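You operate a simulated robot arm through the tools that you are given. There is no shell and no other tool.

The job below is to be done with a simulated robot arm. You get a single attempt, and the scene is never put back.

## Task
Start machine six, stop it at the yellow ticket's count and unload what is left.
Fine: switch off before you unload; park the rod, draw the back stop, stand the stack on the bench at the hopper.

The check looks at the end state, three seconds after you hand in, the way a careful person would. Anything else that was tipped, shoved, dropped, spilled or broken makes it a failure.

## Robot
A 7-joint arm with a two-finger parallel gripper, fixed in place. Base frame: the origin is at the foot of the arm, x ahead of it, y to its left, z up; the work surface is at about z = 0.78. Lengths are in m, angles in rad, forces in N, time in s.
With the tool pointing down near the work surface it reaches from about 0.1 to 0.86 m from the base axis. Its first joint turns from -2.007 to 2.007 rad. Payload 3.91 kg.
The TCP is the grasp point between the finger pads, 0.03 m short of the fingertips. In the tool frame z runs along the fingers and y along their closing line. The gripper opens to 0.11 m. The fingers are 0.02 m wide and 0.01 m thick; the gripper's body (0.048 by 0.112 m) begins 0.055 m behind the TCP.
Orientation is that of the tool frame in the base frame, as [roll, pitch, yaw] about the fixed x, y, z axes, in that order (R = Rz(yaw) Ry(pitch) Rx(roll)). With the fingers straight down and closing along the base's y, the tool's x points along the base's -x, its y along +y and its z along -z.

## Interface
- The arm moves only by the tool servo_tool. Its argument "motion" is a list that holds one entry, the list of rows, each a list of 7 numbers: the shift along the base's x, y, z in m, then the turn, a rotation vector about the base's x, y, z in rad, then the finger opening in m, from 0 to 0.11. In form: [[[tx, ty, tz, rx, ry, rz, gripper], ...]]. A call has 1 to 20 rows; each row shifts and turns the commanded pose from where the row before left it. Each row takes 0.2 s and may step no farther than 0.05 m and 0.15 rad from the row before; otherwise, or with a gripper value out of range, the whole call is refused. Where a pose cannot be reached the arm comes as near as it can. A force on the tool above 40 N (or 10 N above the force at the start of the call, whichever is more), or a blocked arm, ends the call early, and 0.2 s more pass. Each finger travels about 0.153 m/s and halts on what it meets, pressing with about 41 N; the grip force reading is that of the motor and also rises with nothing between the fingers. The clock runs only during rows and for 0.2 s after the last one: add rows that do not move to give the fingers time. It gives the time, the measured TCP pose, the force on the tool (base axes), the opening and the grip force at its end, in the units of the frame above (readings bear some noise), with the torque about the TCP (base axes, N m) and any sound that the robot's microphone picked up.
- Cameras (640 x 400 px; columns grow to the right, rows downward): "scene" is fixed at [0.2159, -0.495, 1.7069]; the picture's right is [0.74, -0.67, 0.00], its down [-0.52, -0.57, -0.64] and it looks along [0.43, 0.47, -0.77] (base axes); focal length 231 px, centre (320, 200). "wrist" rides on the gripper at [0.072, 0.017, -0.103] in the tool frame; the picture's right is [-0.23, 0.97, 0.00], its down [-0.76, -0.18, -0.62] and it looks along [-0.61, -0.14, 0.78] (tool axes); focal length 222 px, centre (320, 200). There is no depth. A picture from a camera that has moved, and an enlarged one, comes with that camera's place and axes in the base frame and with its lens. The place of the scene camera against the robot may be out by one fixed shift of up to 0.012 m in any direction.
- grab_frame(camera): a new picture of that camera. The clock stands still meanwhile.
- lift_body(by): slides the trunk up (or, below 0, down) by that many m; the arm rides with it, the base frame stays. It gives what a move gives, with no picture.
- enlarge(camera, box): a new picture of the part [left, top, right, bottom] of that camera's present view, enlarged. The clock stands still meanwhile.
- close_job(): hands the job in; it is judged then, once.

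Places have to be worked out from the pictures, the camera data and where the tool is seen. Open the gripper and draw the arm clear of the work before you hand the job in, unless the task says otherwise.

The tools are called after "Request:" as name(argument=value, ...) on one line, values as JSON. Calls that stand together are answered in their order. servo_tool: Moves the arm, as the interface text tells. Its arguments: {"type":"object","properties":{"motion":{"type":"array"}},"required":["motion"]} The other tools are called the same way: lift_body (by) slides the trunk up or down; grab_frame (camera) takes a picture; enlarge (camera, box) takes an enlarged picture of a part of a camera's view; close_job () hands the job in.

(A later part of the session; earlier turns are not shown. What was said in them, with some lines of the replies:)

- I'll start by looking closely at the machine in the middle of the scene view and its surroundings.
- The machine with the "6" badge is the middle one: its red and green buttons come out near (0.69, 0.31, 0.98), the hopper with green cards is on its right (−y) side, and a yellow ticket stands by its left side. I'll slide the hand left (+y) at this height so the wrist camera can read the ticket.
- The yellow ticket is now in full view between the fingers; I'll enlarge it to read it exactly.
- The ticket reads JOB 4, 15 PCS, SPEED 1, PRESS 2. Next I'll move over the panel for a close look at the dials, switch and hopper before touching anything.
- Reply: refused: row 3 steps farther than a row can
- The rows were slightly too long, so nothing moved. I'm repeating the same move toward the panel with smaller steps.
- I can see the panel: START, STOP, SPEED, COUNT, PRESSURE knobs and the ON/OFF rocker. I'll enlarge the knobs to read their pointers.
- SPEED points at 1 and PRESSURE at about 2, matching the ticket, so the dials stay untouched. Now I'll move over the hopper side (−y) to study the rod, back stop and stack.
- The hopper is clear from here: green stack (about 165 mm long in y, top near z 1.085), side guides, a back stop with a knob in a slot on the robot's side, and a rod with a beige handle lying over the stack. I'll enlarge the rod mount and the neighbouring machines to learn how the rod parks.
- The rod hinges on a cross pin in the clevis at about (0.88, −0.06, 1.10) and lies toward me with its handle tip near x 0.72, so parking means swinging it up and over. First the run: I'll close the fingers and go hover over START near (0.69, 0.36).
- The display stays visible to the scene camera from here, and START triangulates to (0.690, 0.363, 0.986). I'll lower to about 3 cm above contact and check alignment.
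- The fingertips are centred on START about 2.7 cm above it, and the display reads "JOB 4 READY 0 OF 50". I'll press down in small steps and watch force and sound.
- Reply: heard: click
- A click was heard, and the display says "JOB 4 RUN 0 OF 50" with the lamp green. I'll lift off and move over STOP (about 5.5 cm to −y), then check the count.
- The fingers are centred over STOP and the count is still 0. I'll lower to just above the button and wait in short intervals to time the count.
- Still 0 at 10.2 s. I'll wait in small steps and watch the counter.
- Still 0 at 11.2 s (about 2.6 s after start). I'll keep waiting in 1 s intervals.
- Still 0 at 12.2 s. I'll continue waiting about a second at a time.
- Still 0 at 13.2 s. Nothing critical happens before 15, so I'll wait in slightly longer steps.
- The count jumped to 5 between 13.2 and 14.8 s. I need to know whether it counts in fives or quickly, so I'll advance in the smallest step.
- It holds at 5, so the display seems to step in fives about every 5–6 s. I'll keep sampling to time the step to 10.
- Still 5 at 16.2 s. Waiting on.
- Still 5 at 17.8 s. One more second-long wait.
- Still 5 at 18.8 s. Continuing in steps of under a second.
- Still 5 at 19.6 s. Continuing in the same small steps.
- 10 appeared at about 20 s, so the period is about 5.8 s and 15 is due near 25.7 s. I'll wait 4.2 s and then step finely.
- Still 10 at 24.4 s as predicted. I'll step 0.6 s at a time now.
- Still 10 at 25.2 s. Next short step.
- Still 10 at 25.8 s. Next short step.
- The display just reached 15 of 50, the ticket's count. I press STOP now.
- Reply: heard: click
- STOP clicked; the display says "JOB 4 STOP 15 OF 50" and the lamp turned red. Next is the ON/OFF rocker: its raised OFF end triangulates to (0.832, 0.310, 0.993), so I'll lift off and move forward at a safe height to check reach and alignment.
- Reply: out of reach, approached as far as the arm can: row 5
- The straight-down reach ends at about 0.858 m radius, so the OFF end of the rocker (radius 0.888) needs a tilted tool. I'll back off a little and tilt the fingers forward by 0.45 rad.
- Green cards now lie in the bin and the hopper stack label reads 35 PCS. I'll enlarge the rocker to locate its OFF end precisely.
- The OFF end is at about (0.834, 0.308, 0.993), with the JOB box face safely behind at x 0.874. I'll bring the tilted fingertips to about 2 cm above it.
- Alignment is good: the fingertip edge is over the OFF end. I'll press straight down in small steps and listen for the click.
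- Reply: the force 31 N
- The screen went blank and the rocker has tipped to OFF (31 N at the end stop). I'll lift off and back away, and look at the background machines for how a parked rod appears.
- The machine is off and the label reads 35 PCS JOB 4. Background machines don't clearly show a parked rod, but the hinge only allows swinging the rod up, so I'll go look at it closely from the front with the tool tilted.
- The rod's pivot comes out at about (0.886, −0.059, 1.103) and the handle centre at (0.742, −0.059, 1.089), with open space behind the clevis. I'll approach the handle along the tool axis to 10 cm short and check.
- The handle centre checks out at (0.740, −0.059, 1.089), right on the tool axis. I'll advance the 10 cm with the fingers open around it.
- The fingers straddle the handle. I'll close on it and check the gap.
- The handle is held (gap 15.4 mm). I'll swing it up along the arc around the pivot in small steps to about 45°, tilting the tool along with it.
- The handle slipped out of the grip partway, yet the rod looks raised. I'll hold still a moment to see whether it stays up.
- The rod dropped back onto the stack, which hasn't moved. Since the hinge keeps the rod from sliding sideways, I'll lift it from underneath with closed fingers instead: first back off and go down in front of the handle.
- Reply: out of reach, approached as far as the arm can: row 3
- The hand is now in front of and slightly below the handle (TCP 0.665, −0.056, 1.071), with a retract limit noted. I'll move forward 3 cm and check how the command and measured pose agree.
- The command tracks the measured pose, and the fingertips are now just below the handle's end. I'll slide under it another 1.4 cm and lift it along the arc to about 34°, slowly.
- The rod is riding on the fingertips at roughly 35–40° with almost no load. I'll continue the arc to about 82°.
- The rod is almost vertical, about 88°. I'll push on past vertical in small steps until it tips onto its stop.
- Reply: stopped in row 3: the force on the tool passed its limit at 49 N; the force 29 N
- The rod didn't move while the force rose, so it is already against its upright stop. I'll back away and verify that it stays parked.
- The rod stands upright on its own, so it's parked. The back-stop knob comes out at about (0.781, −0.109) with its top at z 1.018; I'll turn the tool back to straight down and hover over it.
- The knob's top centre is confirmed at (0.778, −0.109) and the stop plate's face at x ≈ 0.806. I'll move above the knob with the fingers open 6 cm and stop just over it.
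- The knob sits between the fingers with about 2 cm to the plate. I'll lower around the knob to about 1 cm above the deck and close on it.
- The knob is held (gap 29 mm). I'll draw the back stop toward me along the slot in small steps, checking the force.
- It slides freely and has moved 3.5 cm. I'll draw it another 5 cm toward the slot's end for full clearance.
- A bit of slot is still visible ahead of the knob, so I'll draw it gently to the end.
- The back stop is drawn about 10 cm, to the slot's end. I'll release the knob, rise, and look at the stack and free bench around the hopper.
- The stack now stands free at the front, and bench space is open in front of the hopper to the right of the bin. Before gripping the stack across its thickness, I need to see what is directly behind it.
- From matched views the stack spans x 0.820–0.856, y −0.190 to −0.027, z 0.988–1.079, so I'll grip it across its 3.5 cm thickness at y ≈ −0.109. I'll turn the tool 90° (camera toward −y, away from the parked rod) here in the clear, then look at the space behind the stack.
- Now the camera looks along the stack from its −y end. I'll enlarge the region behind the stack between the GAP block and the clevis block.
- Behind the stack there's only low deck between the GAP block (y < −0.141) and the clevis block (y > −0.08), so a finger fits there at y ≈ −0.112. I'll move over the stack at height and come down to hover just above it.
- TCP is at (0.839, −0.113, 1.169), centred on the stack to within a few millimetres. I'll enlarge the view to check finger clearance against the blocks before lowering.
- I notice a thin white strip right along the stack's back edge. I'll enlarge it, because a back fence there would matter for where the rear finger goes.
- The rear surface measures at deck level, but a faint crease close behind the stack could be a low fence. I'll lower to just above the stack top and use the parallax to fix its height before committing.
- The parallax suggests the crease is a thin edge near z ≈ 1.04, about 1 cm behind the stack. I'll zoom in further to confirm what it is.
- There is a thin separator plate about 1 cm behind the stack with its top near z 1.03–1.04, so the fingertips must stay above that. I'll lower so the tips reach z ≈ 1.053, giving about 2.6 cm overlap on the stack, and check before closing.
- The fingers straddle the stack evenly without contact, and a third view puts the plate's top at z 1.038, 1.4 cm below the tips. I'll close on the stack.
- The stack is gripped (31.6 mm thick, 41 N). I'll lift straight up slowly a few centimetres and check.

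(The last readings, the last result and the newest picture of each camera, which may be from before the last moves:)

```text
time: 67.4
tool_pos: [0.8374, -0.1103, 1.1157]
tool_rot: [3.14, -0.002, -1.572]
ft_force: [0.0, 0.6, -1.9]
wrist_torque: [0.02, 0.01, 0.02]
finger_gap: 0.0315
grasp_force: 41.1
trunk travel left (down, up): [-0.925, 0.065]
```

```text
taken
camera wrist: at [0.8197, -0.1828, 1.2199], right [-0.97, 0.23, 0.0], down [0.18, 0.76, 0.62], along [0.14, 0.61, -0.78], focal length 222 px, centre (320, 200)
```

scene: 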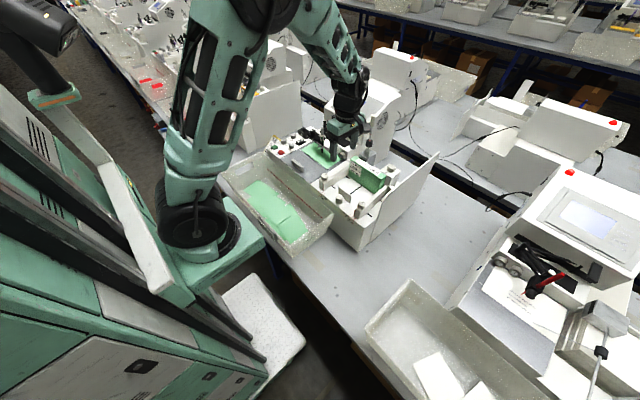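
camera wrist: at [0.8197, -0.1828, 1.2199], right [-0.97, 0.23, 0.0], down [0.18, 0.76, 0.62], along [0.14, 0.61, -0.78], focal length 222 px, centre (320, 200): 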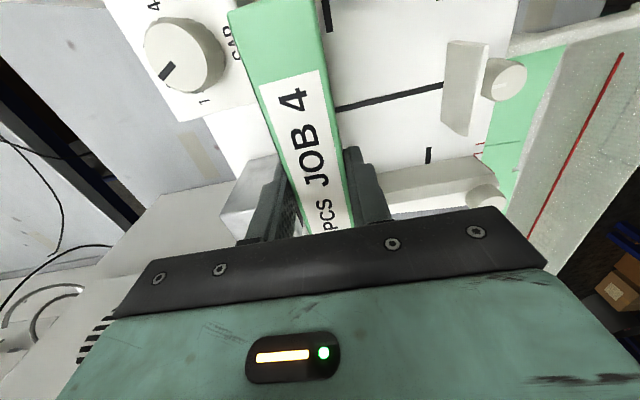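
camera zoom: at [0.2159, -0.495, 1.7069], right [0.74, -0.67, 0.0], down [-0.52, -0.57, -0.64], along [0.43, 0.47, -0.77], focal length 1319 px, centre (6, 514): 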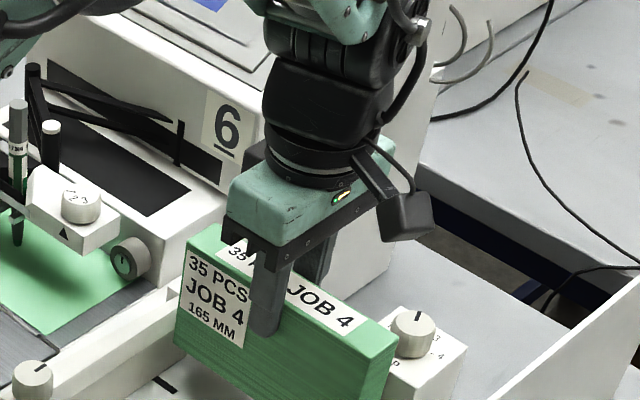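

The stack comes up cleanly (about 2 N, 0.2 kg). I'll lift it well clear of the guides, carry it straight toward me past the hopper, then over to the free bench in front of the hopper, right of the bin.

Request:
servo_tool(motion=[[[0, 0, 0.025, 0, 0, 0, 0.0], [0, 0, 0.03, 0, 0, 0, 0.0], [0, 0, 0.03, 0, 0, 0, 0.0], [0, 0, 0.025, 0, 0, 0, 0.0], [-0.02, 0, 0, 0, 0, 0, 0.0], [-0.03, 0, 0, 0, 0, 0, 0.0], [-0.03, 0, 0, 0, 0, 0, 0.0], [-0.03, 0, 0, 0, 0, 0, 0.0], [-0.03, 0, 0, 0, 0, 0, 0.0], [-0.03, 0, 0, 0, 0, 0, 0.0], [-0.025, -0.02, 0, 0, 0, 0, 0.0], [-0.025, -0.025, 0, 0, 0, 0, 0.0], [-0.025, -0.03, 0, 0, 0, 0, 0.0], [-0.022, -0.032, 0, 0, 0, 0, 0.0], [0, 0, 0, 0, 0, 0, 0.0]]])

Request:
grab_frame(camera="scene")

Request:
grab_frame(camera="wrist")

Request:
enlarge(camera="scene", box=[240, 100, 440, 300])

```text
time: 70.6
tool_pos: [0.5706, -0.2171, 1.2241]
tool_rot: [3.139, -0.001, -1.573]
ft_force: [0.4, 0.3, -1.4]
wrist_torque: [0.05, -0.01, 0.0]
finger_gap: 0.0317
grasp_force: 40.8
trunk travel left (down, up): [-0.925, 0.065]
```

```text
taken
```

scene: 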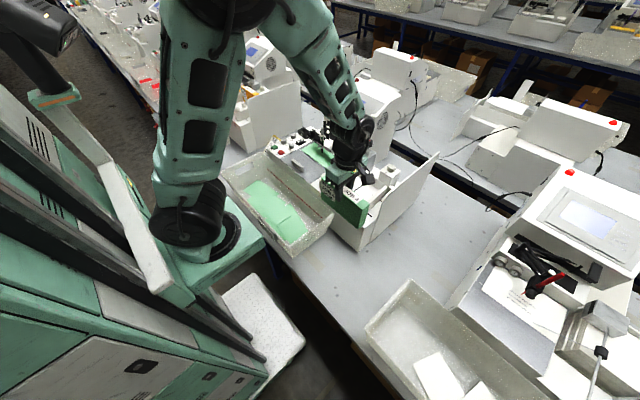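

```text
taken
camera wrist: at [0.554, -0.2887, 1.3283], right [-0.97, 0.23, 0.0], down [0.18, 0.76, 0.62], along [0.14, 0.61, -0.78], focal length 222 px, centre (320, 200)
```

wrist: 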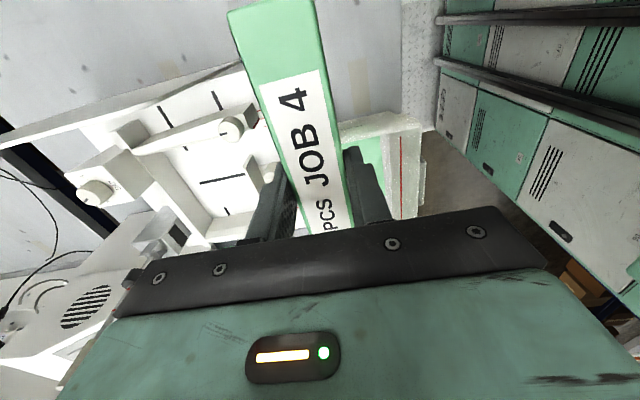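

```text
2.00 times, centred on (340, 200) of scene
camera zoom: at [0.2159, -0.495, 1.7069], right [0.74, -0.67, 0.0], down [-0.52, -0.57, -0.64], along [0.43, 0.47, -0.77], focal length 462 px, centre (280, 200)
```

zoom: 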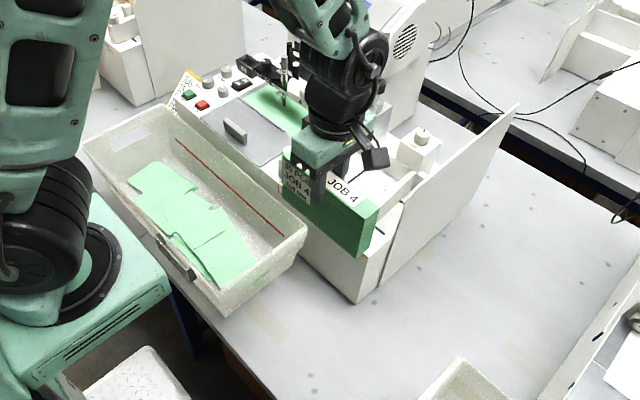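

The stack hangs level over the bench in front of the hopper. I'll shift 1.3 cm further from the bin and lower until the stack's bottom is about 3 cm above the bench.

Request:
servo_tool(motion=[[[-0.005, -0.013, -0.02, 0, 0, 0, 0.0], [0, 0, -0.04, 0, 0, 0, 0.0], [0, 0, -0.04, 0, 0, 0, 0.0], [0, 0, -0.04, 0, 0, 0, 0.0], [0, 0, -0.04, 0, 0, 0, 0.0], [0, 0, -0.04, 0, 0, 0, 0.0], [0, 0, -0.04, 0, 0, 0, 0.0], [0, 0, -0.035, 0, 0, 0, 0.0], [0, 0, -0.025, 0, 0, 0, 0.0], [0, 0, 0, 0, 0, 0, 0.0]]])

Request:
enlarge(camera="scene", box=[240, 150, 420, 310])

Request:
grab_frame(camera="wrist")

```text
time: 72.8
tool_pos: [0.5644, -0.233, 0.9037]
tool_rot: [-3.14, -0.002, -1.573]
ft_force: [-0.5, 0.1, -1.9]
wrist_torque: [-0.01, 0.03, 0.01]
finger_gap: 0.0315
grasp_force: 41.0
trunk travel left (down, up): [-0.925, 0.065]
```

```text
2.50 times, centred on (330, 230) of scene
camera zoom: at [0.2159, -0.495, 1.7069], right [0.74, -0.67, 0.0], down [-0.52, -0.57, -0.64], along [0.43, 0.47, -0.77], focal length 577 px, centre (295, 125)
```

zoom: 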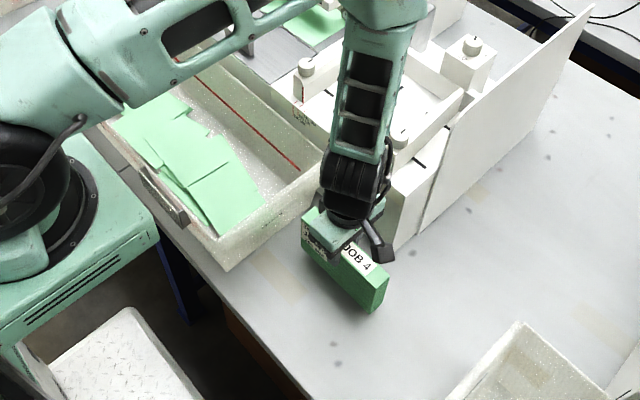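

```text
taken
camera wrist: at [0.5485, -0.3042, 1.0086], right [-0.97, 0.23, 0.0], down [0.18, 0.76, 0.62], along [0.14, 0.61, -0.78], focal length 222 px, centre (320, 200)
```

wrist: 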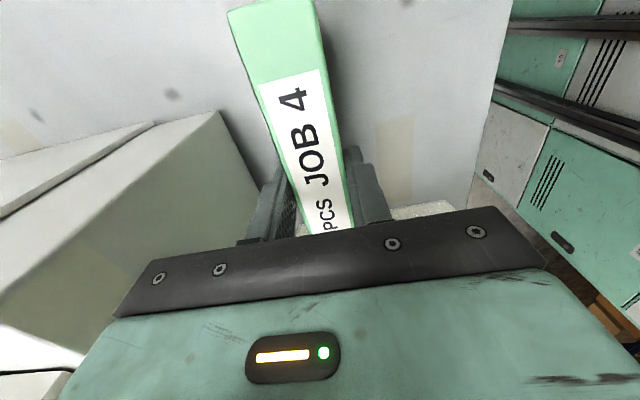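

The stack is clear of both bin and hopper, about 3 cm above the bench. I'll lower to just above the surface.

Request:
servo_tool(motion=[[[0, 0, -0.015, 0, 0, 0, 0.0], [0, 0, -0.008, 0, 0, 0, 0.0], [0, 0, -0.004, 0, 0, 0, 0.0]]])

Request:
enlarge(camera="scene", box=[300, 210, 370, 270])

```text
time: 73.6
tool_pos: [0.5651, -0.231, 0.8807]
tool_rot: [-3.139, -0.001, -1.573]
ft_force: [-1.0, -0.9, 17.8]
wrist_torque: [0.88, 0.17, 0.07]
finger_gap: 0.0315
grasp_force: 41.3
trunk travel left (down, up): [-0.925, 0.065]
```

```text
6.67 times, centred on (335, 240) of scene
camera zoom: at [0.2159, -0.495, 1.7069], right [0.74, -0.67, 0.0], down [-0.52, -0.57, -0.64], along [0.43, 0.47, -0.77], focal length 1539 px, centre (220, -67)
```

zoom: 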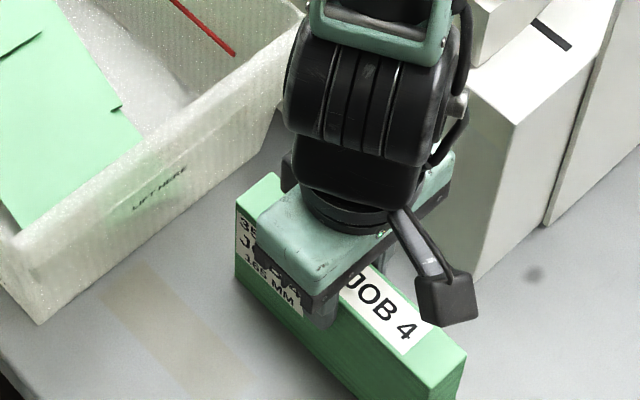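

The stack's bottom has met the bench (17.8 N). I'll ease the pressure by 3 mm and open the fingers gently.

Request:
servo_tool(motion=[[[0, 0, 0.003, 0, 0, 0, 0.0], [0, 0, 0, 0, 0, 0, 0.034], [0, 0, 0, 0, 0, 0, 0.04], [0, 0, 0, 0, 0, 0, 0.05], [0, 0, 0, 0, 0, 0, 0.06], [0, 0, 0, 0, 0, 0, 0.06]]])

Request:
enlarge(camera="scene", box=[300, 210, 370, 270])

Request:
grab_frame(camera="wrist")

```text
time: 75.0
tool_pos: [0.5656, -0.232, 0.8809]
tool_rot: [3.141, -0.001, -1.57]
ft_force: [0.3, -0.1, 0.2]
wrist_torque: [-0.01, -0.02, -0.02]
finger_gap: 0.06
grasp_force: 0.0
trunk travel left (down, up): [-0.925, 0.065]
```

```text
6.67 times, centred on (335, 240) of scene
camera zoom: at [0.2159, -0.495, 1.7069], right [0.74, -0.67, 0.0], down [-0.52, -0.57, -0.64], along [0.43, 0.47, -0.77], focal length 1539 px, centre (220, -67)
```

zoom: 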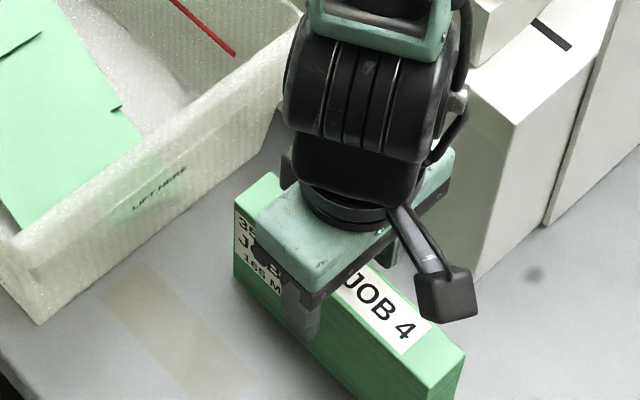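

```text
taken
camera wrist: at [0.548, -0.303, 0.9857], right [-0.97, 0.23, 0.0], down [0.18, 0.76, 0.62], along [0.14, 0.61, -0.78], focal length 222 px, centre (320, 200)
```

wrist: 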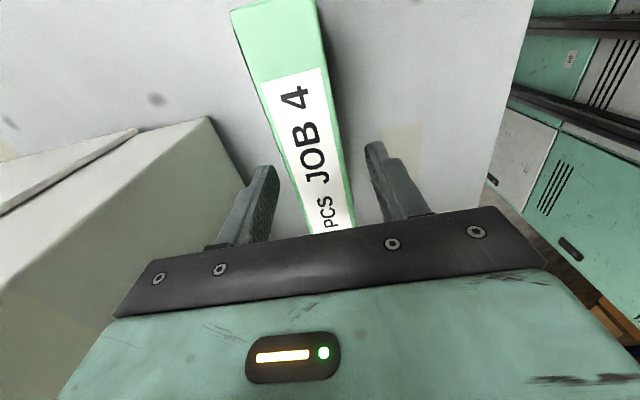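

The stack stands by itself with the fingers clear on both sides. I'll rise straight up.

Request:
servo_tool(motion=[[[0, 0, 0.02, 0, 0, 0, 0.06], [0, 0, 0.03, 0, 0, 0, 0.06], [0, 0, 0.04, 0, 0, 0, 0.07], [0, 0, 0.045, 0, 0, 0, 0.08], [0, 0, 0.045, 0, 0, 0, 0.08], [0, 0, 0.045, 0, 0, 0, 0.08], [0, 0, 0.045, 0, 0, 0, 0.08], [0, 0, 0.045, 0, 0, 0, 0.08], [0, 0, 0, 0, 0, 0, 0.08]]])

Request:
grab_frame(camera="scene")

Request:
grab_frame(camera="wrist")

```text
time: 77.0
tool_pos: [0.5654, -0.2301, 1.195]
tool_rot: [-3.14, -0.003, -1.57]
ft_force: [0.8, -0.3, 0.4]
wrist_torque: [0.0, 0.02, 0.0]
finger_gap: 0.0798
grasp_force: 0.0
trunk travel left (down, up): [-0.925, 0.065]
```

```text
taken
```

scene: 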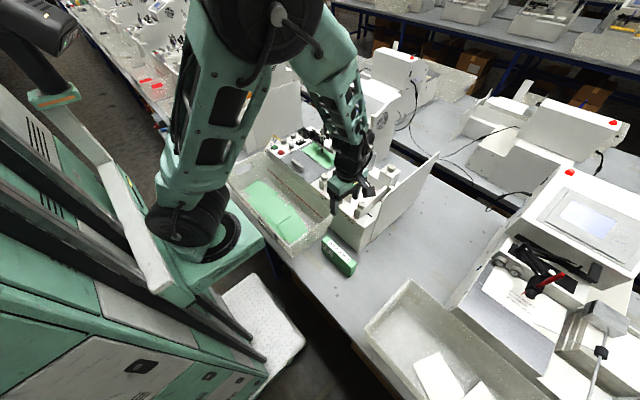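

```text
taken
camera wrist: at [0.5482, -0.302, 1.3002], right [-0.97, 0.23, 0.0], down [0.18, 0.76, 0.62], along [0.14, 0.61, -0.78], focal length 222 px, centre (320, 200)
```

wrist: 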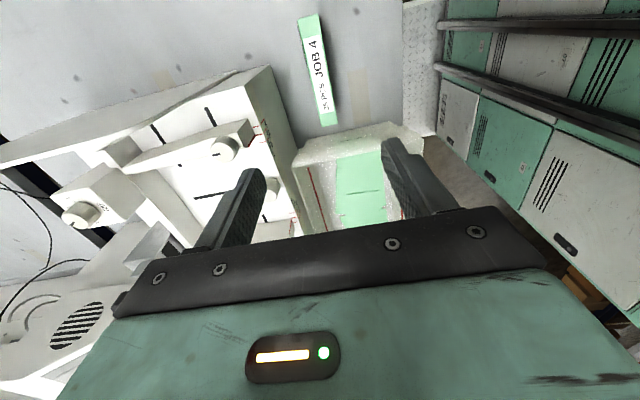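

The stack stands upright on the bench at the hopper. Now I'll draw the arm up and away to near its starting pose and inspect the final scene.

Request:
servo_tool(motion=[[[0, 0, 0.045, 0, 0, 0, 0.08], [0, 0, 0.045, 0, 0, 0, 0.08], [0, 0, 0.045, 0, 0, 0, 0.08], [0, 0, 0.045, 0, 0, 0, 0.08], [-0.015, 0.04, 0.002, 0, 0, -0.143, 0.11], [-0.015, 0.04, 0.002, 0, 0, -0.143, 0.11], [-0.015, 0.04, 0.002, 0, 0, -0.143, 0.11], [-0.015, 0.04, 0.002, 0, 0, -0.143, 0.11], [-0.015, 0.04, 0.002, 0, 0, -0.143, 0.11], [-0.015, 0.04, 0.002, 0, 0, -0.143, 0.11], [-0.015, 0.04, 0.002, 0, 0, -0.143, 0.11], [-0.015, 0.04, 0.002, 0, 0, -0.143, 0.11], [-0.01, 0.04, 0.002, 0, 0, -0.143, 0.11], [-0.01, 0.04, 0.002, 0, 0, -0.143, 0.11], [0, 0.04, 0.002, 0, 0, -0.1408, 0.11], [0, 0.01, 0, 0, 0, 0, 0.11]]])

Request:
grab_frame(camera="scene")

Request:
enlarge(camera="scene", box=[220, 70, 460, 300])

Request:
enlarge(camera="scene", box=[260, 70, 440, 190])

Request:
enlarge(camera="scene", box=[290, 200, 390, 290])

```text
time: 80.4
tool_pos: [0.4252, 0.2181, 1.3998]
tool_rot: [3.14, -0.001, 3.139]
ft_force: [-0.1, -0.2, 0.7]
wrist_torque: [0.02, 0.0, 0.0]
finger_gap: 0.1101
grasp_force: 0.1
trunk travel left (down, up): [-0.925, 0.065]
```

```text
taken
```

scene: 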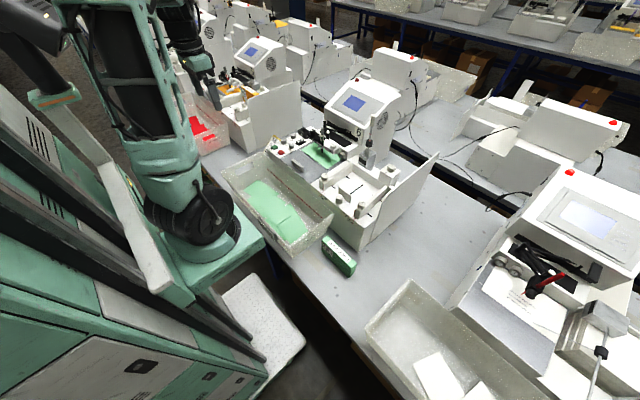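

```text
1.74 times, centred on (340, 185) of scene
camera zoom: at [0.2159, -0.495, 1.7069], right [0.74, -0.67, 0.0], down [-0.52, -0.57, -0.64], along [0.43, 0.47, -0.77], focal length 401 px, centre (285, 226)
```

zoom: 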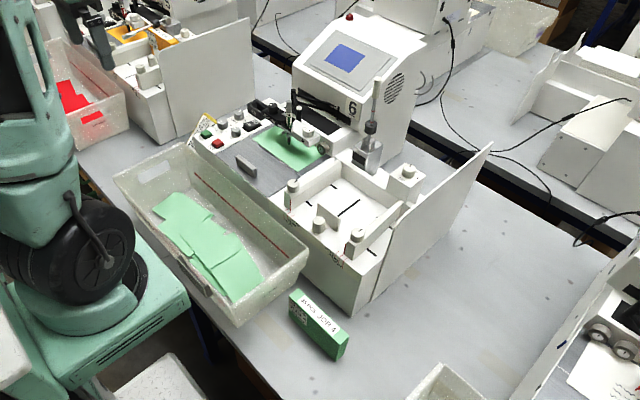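

```text
3.33 times, centred on (350, 130) of scene
camera zoom: at [0.2159, -0.495, 1.7069], right [0.74, -0.67, 0.0], down [-0.52, -0.57, -0.64], along [0.43, 0.47, -0.77], focal length 769 px, centre (220, 433)
```

zoom: 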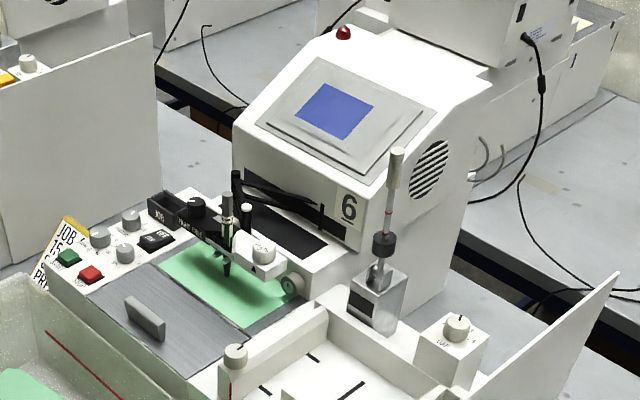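

```text
4.44 times, centred on (340, 245) of scene
camera zoom: at [0.2159, -0.495, 1.7069], right [0.74, -0.67, 0.0], down [-0.52, -0.57, -0.64], along [0.43, 0.47, -0.77], focal length 1026 px, centre (231, 0)
```

zoom: 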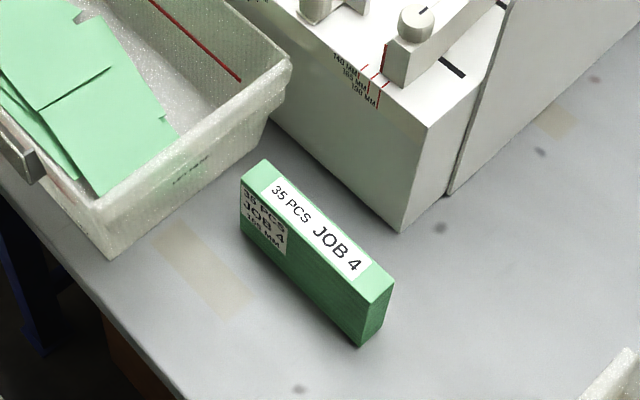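

The machine's screen is dark, the rod is upright, the back stop is drawn, and the 35‑piece stack stands on the bench. I'll do one last close check of the rocker and panel, and of the hopper.

Request:
enlarge(camera="scene", box=[265, 120, 335, 165])

Request:
enlarge(camera="scene", box=[310, 110, 430, 210])

Request:
grab_frame(camera="wrist")

```text
8.89 times, centred on (300, 142) of scene
camera zoom: at [0.2159, -0.495, 1.7069], right [0.74, -0.67, 0.0], down [-0.52, -0.57, -0.64], along [0.43, 0.47, -0.77], focal length 2052 px, centre (498, 711)
```

zoom: 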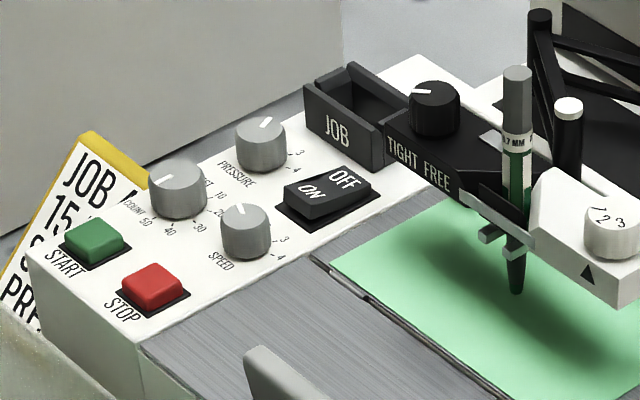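

```text
4.00 times, centred on (370, 160) of scene
camera zoom: at [0.2159, -0.495, 1.7069], right [0.74, -0.67, 0.0], down [-0.52, -0.57, -0.64], along [0.43, 0.47, -0.77], focal length 923 px, centre (120, 360)
```

zoom: 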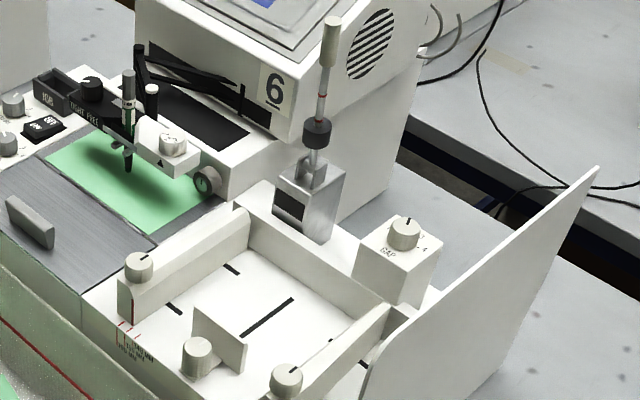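

```text
taken
camera wrist: at [0.3526, 0.2354, 1.503], right [0.23, 0.97, 0.0], down [0.76, -0.18, 0.62], along [0.61, -0.14, -0.78], focal length 222 px, centre (320, 200)
```

wrist: 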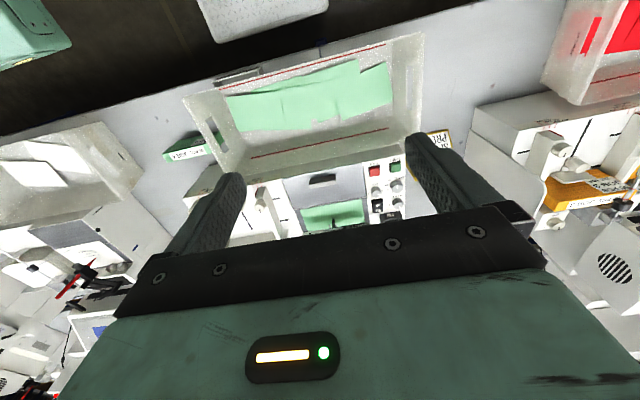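

The rocker is tipped to OFF, the dials are as they were, the hopper is empty with its back stop drawn and rod upright, and nothing else has moved. The gripper is open and clear, so I hand the job in.

Request:
close_job()

```text
The job is handed in.
```

Machine six was started and stopped at 15 of 50, the yellow ticket's count (JOB 4, 15 PCS). The job is handed in; I haven't seen a verdict.

- **Run:** I pressed STOP as soon as the display reached 15, and it then read "JOB 4 STOP 15 OF 50". The SPEED, PRESSURE and COUNT dials were left as they stood.
- **Power:** The rocker was switched to OFF and the screen was dark before I unloaded anything.
- **Rod:** It is parked upright against its stop. My first try, gripping the handle, slipped, and the rod dropped back onto the stack. The stack did not appear to move, and a second lift from underneath worked.
- **Back stop:** It is drawn about 10 cm toward the front, close to the end of its slot.
- **Stack:** The 35 remaining cards stand upright on the bench in front of the hopper, between the output bin and the open bench. I took "at the hopper" to mean directly in front of it, about 7 cm from its face.

In the last pictures nothing else looked moved, and the arm was open and clear when I handed in.
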